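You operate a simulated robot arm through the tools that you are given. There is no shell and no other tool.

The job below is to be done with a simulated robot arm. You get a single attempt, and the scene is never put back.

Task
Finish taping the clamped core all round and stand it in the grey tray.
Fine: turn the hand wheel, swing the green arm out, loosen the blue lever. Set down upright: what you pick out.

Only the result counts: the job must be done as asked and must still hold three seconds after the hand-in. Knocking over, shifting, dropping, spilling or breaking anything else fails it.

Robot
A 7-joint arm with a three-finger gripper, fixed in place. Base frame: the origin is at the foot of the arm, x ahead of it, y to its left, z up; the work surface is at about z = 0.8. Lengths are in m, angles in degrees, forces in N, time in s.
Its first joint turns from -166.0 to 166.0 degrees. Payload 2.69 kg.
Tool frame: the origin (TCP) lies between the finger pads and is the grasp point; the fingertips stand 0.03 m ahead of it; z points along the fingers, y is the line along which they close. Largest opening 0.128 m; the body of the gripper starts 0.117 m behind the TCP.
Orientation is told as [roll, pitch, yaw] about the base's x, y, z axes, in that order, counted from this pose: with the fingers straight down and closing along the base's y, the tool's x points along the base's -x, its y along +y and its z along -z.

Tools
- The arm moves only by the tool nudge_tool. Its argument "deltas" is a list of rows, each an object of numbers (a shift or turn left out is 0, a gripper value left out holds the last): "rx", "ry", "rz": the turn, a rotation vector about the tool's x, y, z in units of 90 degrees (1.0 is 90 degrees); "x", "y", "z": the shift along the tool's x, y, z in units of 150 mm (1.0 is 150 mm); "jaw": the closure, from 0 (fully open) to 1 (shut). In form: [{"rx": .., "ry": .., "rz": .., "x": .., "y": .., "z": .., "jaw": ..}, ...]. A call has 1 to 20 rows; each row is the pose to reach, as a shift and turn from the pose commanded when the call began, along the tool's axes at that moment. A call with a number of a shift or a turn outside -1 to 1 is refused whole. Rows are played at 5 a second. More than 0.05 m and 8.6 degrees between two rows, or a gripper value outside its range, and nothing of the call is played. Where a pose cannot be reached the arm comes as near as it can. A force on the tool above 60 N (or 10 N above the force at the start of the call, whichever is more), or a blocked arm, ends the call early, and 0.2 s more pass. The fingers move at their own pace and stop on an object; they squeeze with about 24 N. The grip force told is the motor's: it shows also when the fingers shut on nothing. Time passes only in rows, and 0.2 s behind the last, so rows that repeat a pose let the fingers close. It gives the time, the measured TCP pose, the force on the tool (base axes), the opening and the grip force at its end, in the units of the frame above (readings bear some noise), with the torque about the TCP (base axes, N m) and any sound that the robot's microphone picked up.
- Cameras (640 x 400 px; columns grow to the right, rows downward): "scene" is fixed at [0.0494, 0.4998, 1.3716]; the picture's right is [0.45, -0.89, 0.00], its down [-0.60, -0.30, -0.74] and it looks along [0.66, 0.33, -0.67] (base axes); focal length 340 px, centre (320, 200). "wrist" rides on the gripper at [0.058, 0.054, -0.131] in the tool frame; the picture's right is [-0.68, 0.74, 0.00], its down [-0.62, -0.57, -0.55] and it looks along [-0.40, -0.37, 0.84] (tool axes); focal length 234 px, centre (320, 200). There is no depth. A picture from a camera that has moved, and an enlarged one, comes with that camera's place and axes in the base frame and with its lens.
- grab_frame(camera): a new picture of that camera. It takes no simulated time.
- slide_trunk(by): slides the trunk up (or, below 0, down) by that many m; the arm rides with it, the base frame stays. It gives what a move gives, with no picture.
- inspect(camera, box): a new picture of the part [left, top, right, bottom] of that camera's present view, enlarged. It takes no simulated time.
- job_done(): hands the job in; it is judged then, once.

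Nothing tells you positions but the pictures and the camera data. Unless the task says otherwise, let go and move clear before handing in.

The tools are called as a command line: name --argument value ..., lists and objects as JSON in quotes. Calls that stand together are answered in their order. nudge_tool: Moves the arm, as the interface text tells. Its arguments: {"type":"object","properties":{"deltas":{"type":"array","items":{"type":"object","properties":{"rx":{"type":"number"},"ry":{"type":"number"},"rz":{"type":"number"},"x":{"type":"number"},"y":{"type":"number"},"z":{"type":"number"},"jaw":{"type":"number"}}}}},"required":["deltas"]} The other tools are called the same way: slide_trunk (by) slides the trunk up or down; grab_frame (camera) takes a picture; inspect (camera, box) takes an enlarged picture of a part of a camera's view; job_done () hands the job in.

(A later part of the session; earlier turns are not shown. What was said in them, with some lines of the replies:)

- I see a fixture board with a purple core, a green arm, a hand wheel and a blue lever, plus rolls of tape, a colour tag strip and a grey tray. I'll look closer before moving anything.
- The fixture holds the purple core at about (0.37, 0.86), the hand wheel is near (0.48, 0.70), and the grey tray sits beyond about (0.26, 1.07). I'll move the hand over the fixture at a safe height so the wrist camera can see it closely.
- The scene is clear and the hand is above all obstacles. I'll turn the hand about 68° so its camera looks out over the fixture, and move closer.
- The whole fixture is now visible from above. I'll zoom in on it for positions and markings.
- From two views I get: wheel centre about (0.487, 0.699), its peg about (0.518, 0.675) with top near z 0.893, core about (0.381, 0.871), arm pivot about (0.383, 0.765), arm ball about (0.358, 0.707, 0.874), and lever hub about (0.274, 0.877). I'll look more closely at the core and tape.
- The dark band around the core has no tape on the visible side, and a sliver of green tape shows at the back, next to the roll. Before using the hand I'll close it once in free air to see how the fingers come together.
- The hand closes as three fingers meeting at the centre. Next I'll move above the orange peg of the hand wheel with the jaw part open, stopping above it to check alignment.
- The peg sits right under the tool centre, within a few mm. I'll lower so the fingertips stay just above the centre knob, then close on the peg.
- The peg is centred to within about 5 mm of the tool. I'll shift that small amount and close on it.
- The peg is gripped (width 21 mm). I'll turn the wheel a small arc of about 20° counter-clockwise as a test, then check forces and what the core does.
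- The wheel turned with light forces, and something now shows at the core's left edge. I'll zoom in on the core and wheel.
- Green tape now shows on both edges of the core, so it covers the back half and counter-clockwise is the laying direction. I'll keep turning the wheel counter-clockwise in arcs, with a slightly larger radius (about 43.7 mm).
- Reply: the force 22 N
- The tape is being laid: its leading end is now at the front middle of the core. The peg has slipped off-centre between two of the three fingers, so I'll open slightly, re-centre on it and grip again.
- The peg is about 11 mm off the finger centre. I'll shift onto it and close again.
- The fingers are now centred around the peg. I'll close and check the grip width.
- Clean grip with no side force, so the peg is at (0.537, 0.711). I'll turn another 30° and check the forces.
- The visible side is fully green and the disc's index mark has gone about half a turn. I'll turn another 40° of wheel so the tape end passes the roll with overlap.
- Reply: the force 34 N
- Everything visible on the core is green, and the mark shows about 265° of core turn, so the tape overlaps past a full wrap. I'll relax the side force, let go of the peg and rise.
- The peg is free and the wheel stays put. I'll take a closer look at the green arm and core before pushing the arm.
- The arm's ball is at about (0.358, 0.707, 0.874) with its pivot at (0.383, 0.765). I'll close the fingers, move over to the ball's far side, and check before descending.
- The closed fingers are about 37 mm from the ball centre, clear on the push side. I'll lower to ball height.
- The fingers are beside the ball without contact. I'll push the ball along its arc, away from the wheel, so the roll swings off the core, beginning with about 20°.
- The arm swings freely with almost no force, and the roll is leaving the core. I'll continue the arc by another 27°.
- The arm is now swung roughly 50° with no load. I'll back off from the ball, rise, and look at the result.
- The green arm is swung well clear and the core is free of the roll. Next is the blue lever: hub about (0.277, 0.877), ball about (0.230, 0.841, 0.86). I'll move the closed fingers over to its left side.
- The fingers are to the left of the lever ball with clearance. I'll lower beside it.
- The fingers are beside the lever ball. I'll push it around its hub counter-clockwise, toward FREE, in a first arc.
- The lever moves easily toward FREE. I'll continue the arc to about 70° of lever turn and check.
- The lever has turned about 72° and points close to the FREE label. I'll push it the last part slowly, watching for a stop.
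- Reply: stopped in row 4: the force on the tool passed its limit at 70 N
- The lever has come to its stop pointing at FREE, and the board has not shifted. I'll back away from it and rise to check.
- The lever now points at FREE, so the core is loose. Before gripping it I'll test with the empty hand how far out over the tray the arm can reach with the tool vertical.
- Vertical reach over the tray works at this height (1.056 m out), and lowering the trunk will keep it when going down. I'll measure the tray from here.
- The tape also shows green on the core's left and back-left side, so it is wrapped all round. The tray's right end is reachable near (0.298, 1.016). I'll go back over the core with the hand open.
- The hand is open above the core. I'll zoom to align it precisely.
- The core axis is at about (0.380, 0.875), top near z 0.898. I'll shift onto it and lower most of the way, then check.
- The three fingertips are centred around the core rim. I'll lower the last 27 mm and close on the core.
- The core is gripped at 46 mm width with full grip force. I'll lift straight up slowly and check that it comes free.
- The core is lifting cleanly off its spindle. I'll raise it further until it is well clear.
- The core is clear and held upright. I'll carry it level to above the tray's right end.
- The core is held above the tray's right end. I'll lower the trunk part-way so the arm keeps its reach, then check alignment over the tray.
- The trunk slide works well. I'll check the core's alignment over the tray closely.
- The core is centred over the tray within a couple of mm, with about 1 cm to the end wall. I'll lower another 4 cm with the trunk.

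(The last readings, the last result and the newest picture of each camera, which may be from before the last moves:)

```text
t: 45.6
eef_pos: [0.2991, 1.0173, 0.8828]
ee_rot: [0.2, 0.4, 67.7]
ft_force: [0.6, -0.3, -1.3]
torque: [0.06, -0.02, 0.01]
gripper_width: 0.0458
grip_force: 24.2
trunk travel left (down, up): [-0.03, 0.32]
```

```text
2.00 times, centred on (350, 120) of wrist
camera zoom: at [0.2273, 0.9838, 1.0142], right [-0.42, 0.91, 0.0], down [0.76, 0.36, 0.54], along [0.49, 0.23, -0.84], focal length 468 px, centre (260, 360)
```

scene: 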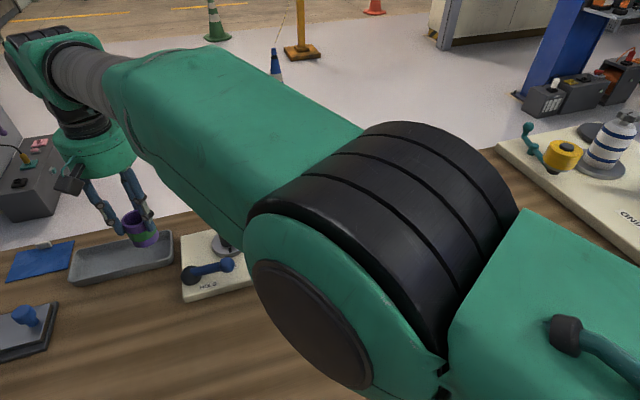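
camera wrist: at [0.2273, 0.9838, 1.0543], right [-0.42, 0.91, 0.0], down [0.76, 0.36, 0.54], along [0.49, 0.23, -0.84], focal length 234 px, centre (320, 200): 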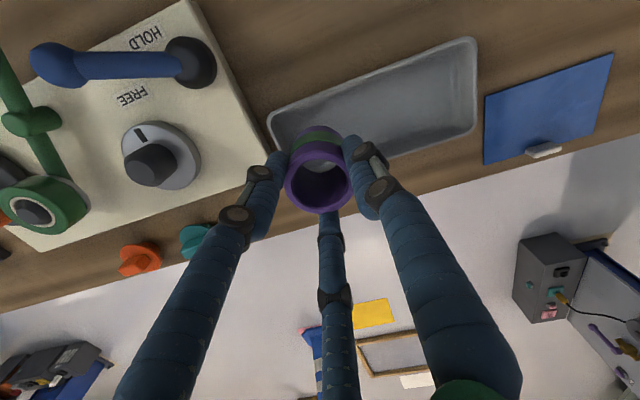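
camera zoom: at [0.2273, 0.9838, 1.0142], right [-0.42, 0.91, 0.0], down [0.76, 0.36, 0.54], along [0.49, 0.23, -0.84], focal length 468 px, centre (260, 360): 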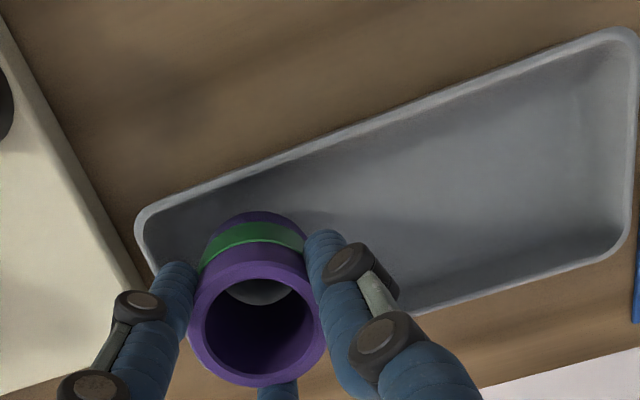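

The core's lower end is inside the tray walls. I'll lower in small steps until it touches the floor.

nudge_tool --deltas '[{"z": 0.02}, {"z": 0.04}, {"z": 0.06}, {"z": 0.06}]'

inspect --camera "scene" --box '[90, 200, 190, 280]'

```text
t: 46.6
eef_pos: [0.299, 1.0168, 0.8741]
ee_rot: [0.2, 0.4, 67.7]
ft_force: [0.3, -1.7, 6.0]
torque: [0.09, 0.09, 0.02]
gripper_width: 0.0462
grip_force: 23.9
trunk travel left (down, up): [-0.03, 0.32]
```

```text
5.00 times, centred on (140, 240) of scene
camera zoom: at [0.0494, 0.4998, 1.3716], right [0.45, -0.89, 0.0], down [-0.6, -0.3, -0.74], along [0.66, 0.33, -0.67], focal length 1698 px, centre (1220, 0)
```

zoom: 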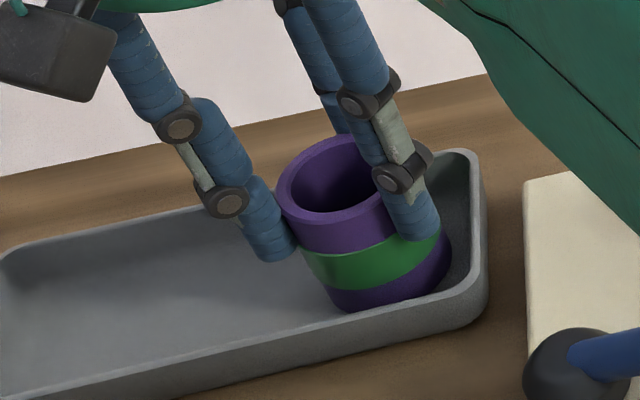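

The floor is reached: about 6 N of upward force, with contact at the core's edge. I'll press down another millimetre to seat it flat.

nudge_tool --deltas '[{"z": 0.004}, {"z": 0.008}, {"z": 0.008}]'

inspect --camera "wrist" --box '[220, 80, 460, 240]'

```text
t: 47.4
eef_pos: [0.2986, 1.0163, 0.873]
ee_rot: [0.2, 0.2, 67.7]
ft_force: [0.7, -1.2, 14.0]
torque: [0.24, 0.09, 0.03]
gripper_width: 0.046
grip_force: 23.9
trunk travel left (down, up): [-0.03, 0.32]
```

```text
2.50 times, centred on (340, 160) of wrist
camera zoom: at [0.2273, 0.9834, 1.0053], right [-0.42, 0.91, 0.0], down [0.76, 0.36, 0.54], along [0.49, 0.23, -0.84], focal length 585 px, centre (270, 300)
```

zoom: 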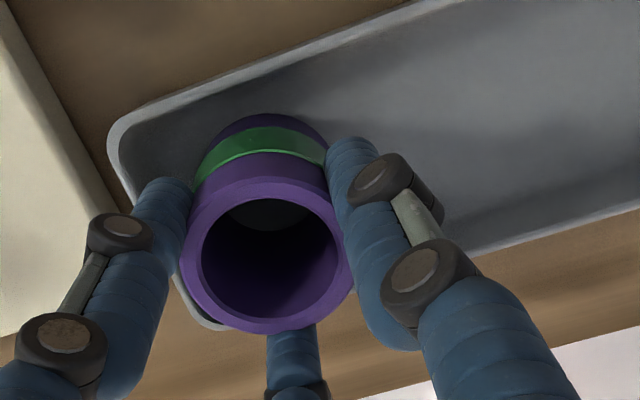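

The core is sitting on the tray floor. I'll ease the pressure, open the fingers gently, and wait a moment.

nudge_tool --deltas '[{"z": -0.006, "jaw": 0.7}, {"z": -0.006, "jaw": 0.6}, {"z": -0.006, "jaw": 0.52}, {"z": -0.006, "jaw": 0.45}, {"z": -0.006, "jaw": 0.45}, {"z": -0.006, "jaw": 0.45}]'

inspect --camera "scene" --box '[90, 200, 190, 280]'

inspect --camera "wrist" --box '[220, 80, 460, 240]'

```text
t: 48.8
eef_pos: [0.2994, 1.0168, 0.8734]
ee_rot: [0.1, 0.5, 67.7]
ft_force: [-0.2, 0.0, 0.1]
torque: [0.0, 0.0, 0.0]
gripper_width: 0.0705
grip_force: 0.0
trunk travel left (down, up): [-0.03, 0.32]
```

```text
5.00 times, centred on (140, 240) of scene
camera zoom: at [0.0494, 0.4998, 1.3716], right [0.45, -0.89, 0.0], down [-0.6, -0.3, -0.74], along [0.66, 0.33, -0.67], focal length 1698 px, centre (1220, 0)
```

zoom: 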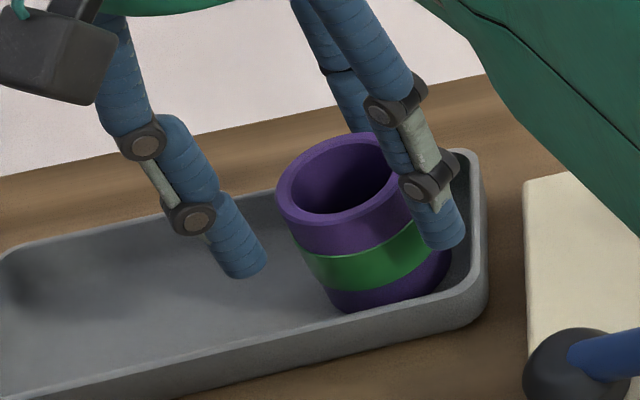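

```text
2.50 times, centred on (340, 160) of wrist
camera zoom: at [0.2272, 0.9837, 1.004], right [-0.42, 0.91, 0.0], down [0.76, 0.36, 0.54], along [0.49, 0.23, -0.84], focal length 585 px, centre (270, 300)
```

zoom: 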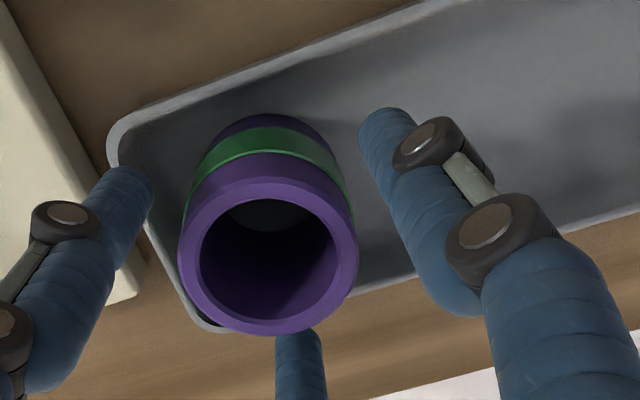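

The core stands upright and free in the tray. I'll raise the trunk straight up so the fingers come clear.

slide_trunk --by 0.05

slide_trunk --by 0.07

grab_frame --camera "wrist"

inspect --camera "scene" --box '[50, 180, 230, 300]'

```text
t: 49.7
eef_pos: [0.2991, 1.017, 0.9217]
ee_rot: [0.1, 0.5, 67.7]
ft_force: [0.0, -0.3, 0.2]
torque: [-0.01, 0.01, 0.01]
gripper_width: 0.0705
grip_force: 0.1
trunk travel left (down, up): [-0.08, 0.27]
```

```text
t: 50.8
eef_pos: [0.2982, 1.017, 0.9905]
ee_rot: [0.2, 0.5, 67.7]
ft_force: [0.2, -0.3, 0.6]
torque: [0.01, 0.01, 0.02]
gripper_width: 0.0704
grip_force: 0.1
trunk travel left (down, up): [-0.15, 0.2]
```

```text
taken
camera wrist: at [0.2272, 0.9838, 1.123], right [-0.42, 0.91, 0.0], down [0.76, 0.36, 0.54], along [0.49, 0.23, -0.84], focal length 234 px, centre (320, 200)
```

wrist: 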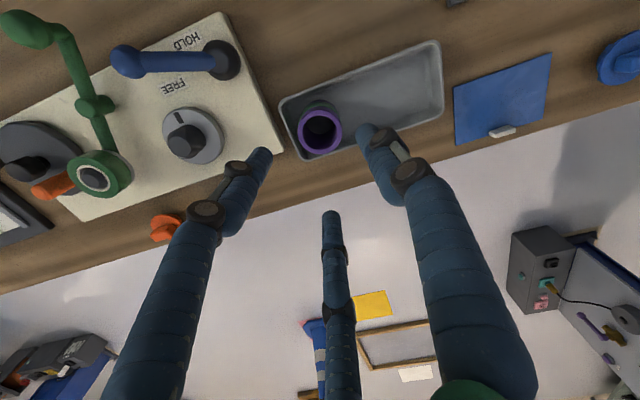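

```text
3.33 times, centred on (140, 240) of scene
camera zoom: at [0.0494, 0.4998, 1.3716], right [0.45, -0.89, 0.0], down [-0.6, -0.3, -0.74], along [0.66, 0.33, -0.67], focal length 1132 px, centre (920, 67)
```

zoom: 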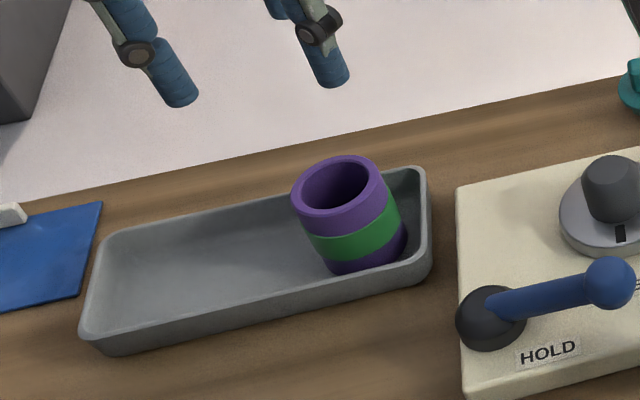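

The core stands upright in the tray; its lean in the picture matches the camera's perspective. I'll move the hand away toward the base and check the whole scene.

nudge_tool --deltas '[{"z": -0.1}, {"x": 0.25, "z": -0.2}, {"x": 0.5, "z": -0.3}, {"x": 0.75, "z": -0.3}, {"x": 0.95, "z": -0.3}, {"x": 0.95, "z": -0.3}]'

nudge_tool --deltas '[{"x": 0.25}, {"x": 0.5}, {"x": 0.75}, {"x": 0.95}, {"x": 0.95}]'

grab_frame --camera "scene"

grab_frame --camera "wrist"

inspect --camera "scene" --box '[60, 210, 200, 300]'

```text
t: 52.2
eef_pos: [0.2443, 0.8842, 1.0386]
ee_rot: [0.2, 0.4, 67.7]
ft_force: [-0.2, -0.9, -0.2]
torque: [0.06, 0.01, 0.0]
gripper_width: 0.0701
grip_force: 0.1
trunk travel left (down, up): [-0.15, 0.2]
```

```text
t: 53.4
eef_pos: [0.19, 0.752, 1.0401]
ee_rot: [0.2, 0.4, 67.7]
ft_force: [0.6, -0.2, 0.7]
torque: [0.01, -0.04, -0.01]
gripper_width: 0.0707
grip_force: 0.0
trunk travel left (down, up): [-0.15, 0.2]
```

```text
taken
```

scene: 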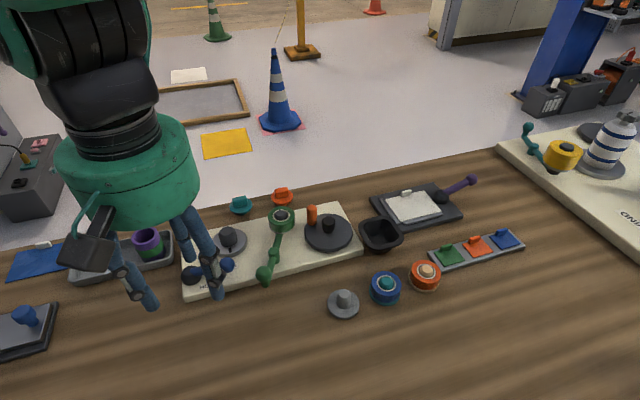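

```text
taken
camera wrist: at [0.1195, 0.7194, 1.1714], right [-0.42, 0.91, 0.0], down [0.76, 0.36, 0.54], along [0.49, 0.23, -0.84], focal length 234 px, centre (320, 200)
```

wrist: 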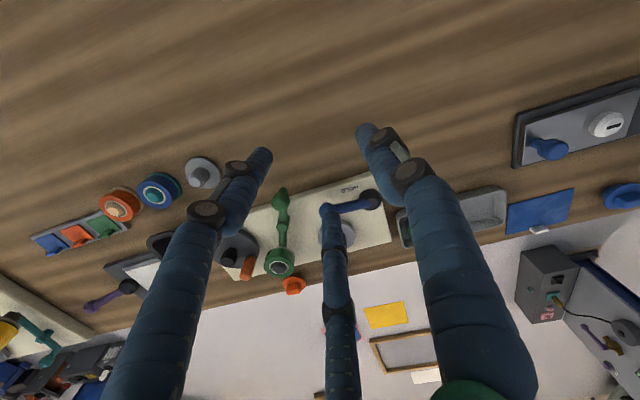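

```text
4.44 times, centred on (130, 255) of scene
camera zoom: at [0.0494, 0.4998, 1.3716], right [0.45, -0.89, 0.0], down [-0.6, -0.3, -0.74], along [0.66, 0.33, -0.67], focal length 1510 px, centre (1164, -44)
```

zoom: 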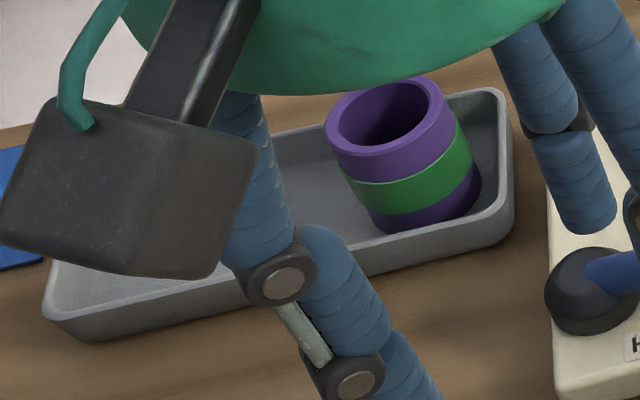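

The core stands upright in the grey tray with green tape all round. The hand is clear, and the clips, rolls, bin and other stations are where they were at the start, so I'm handing in.

job_done

```text
The job is handed in.
```

The core is taped all round and standing upright in the grey tray, near its right-hand end. I've handed the job in, but no verdict has come back yet.

- **Taping:** I turned the hand wheel counter-clockwise about 128°, which turned the core about 265°. With the tape already on it, that makes roughly 420° of wrap, so it overlaps past a full turn. I never had one view of the whole core. I judged it complete from several angles together with the amount of turn.
- **Green arm:** it is swung out by about 50°, and the roll is clear of the core.
- **Blue lever:** it is turned to its stop at FREE. The push met about 70 N at the stop, and the board did not move.
- **Core:** I lifted it straight off the spindle, set it on the tray floor and let go. It stayed standing after the fingers came clear.

In the last pictures nothing else had moved, and the hand was well away from everything.
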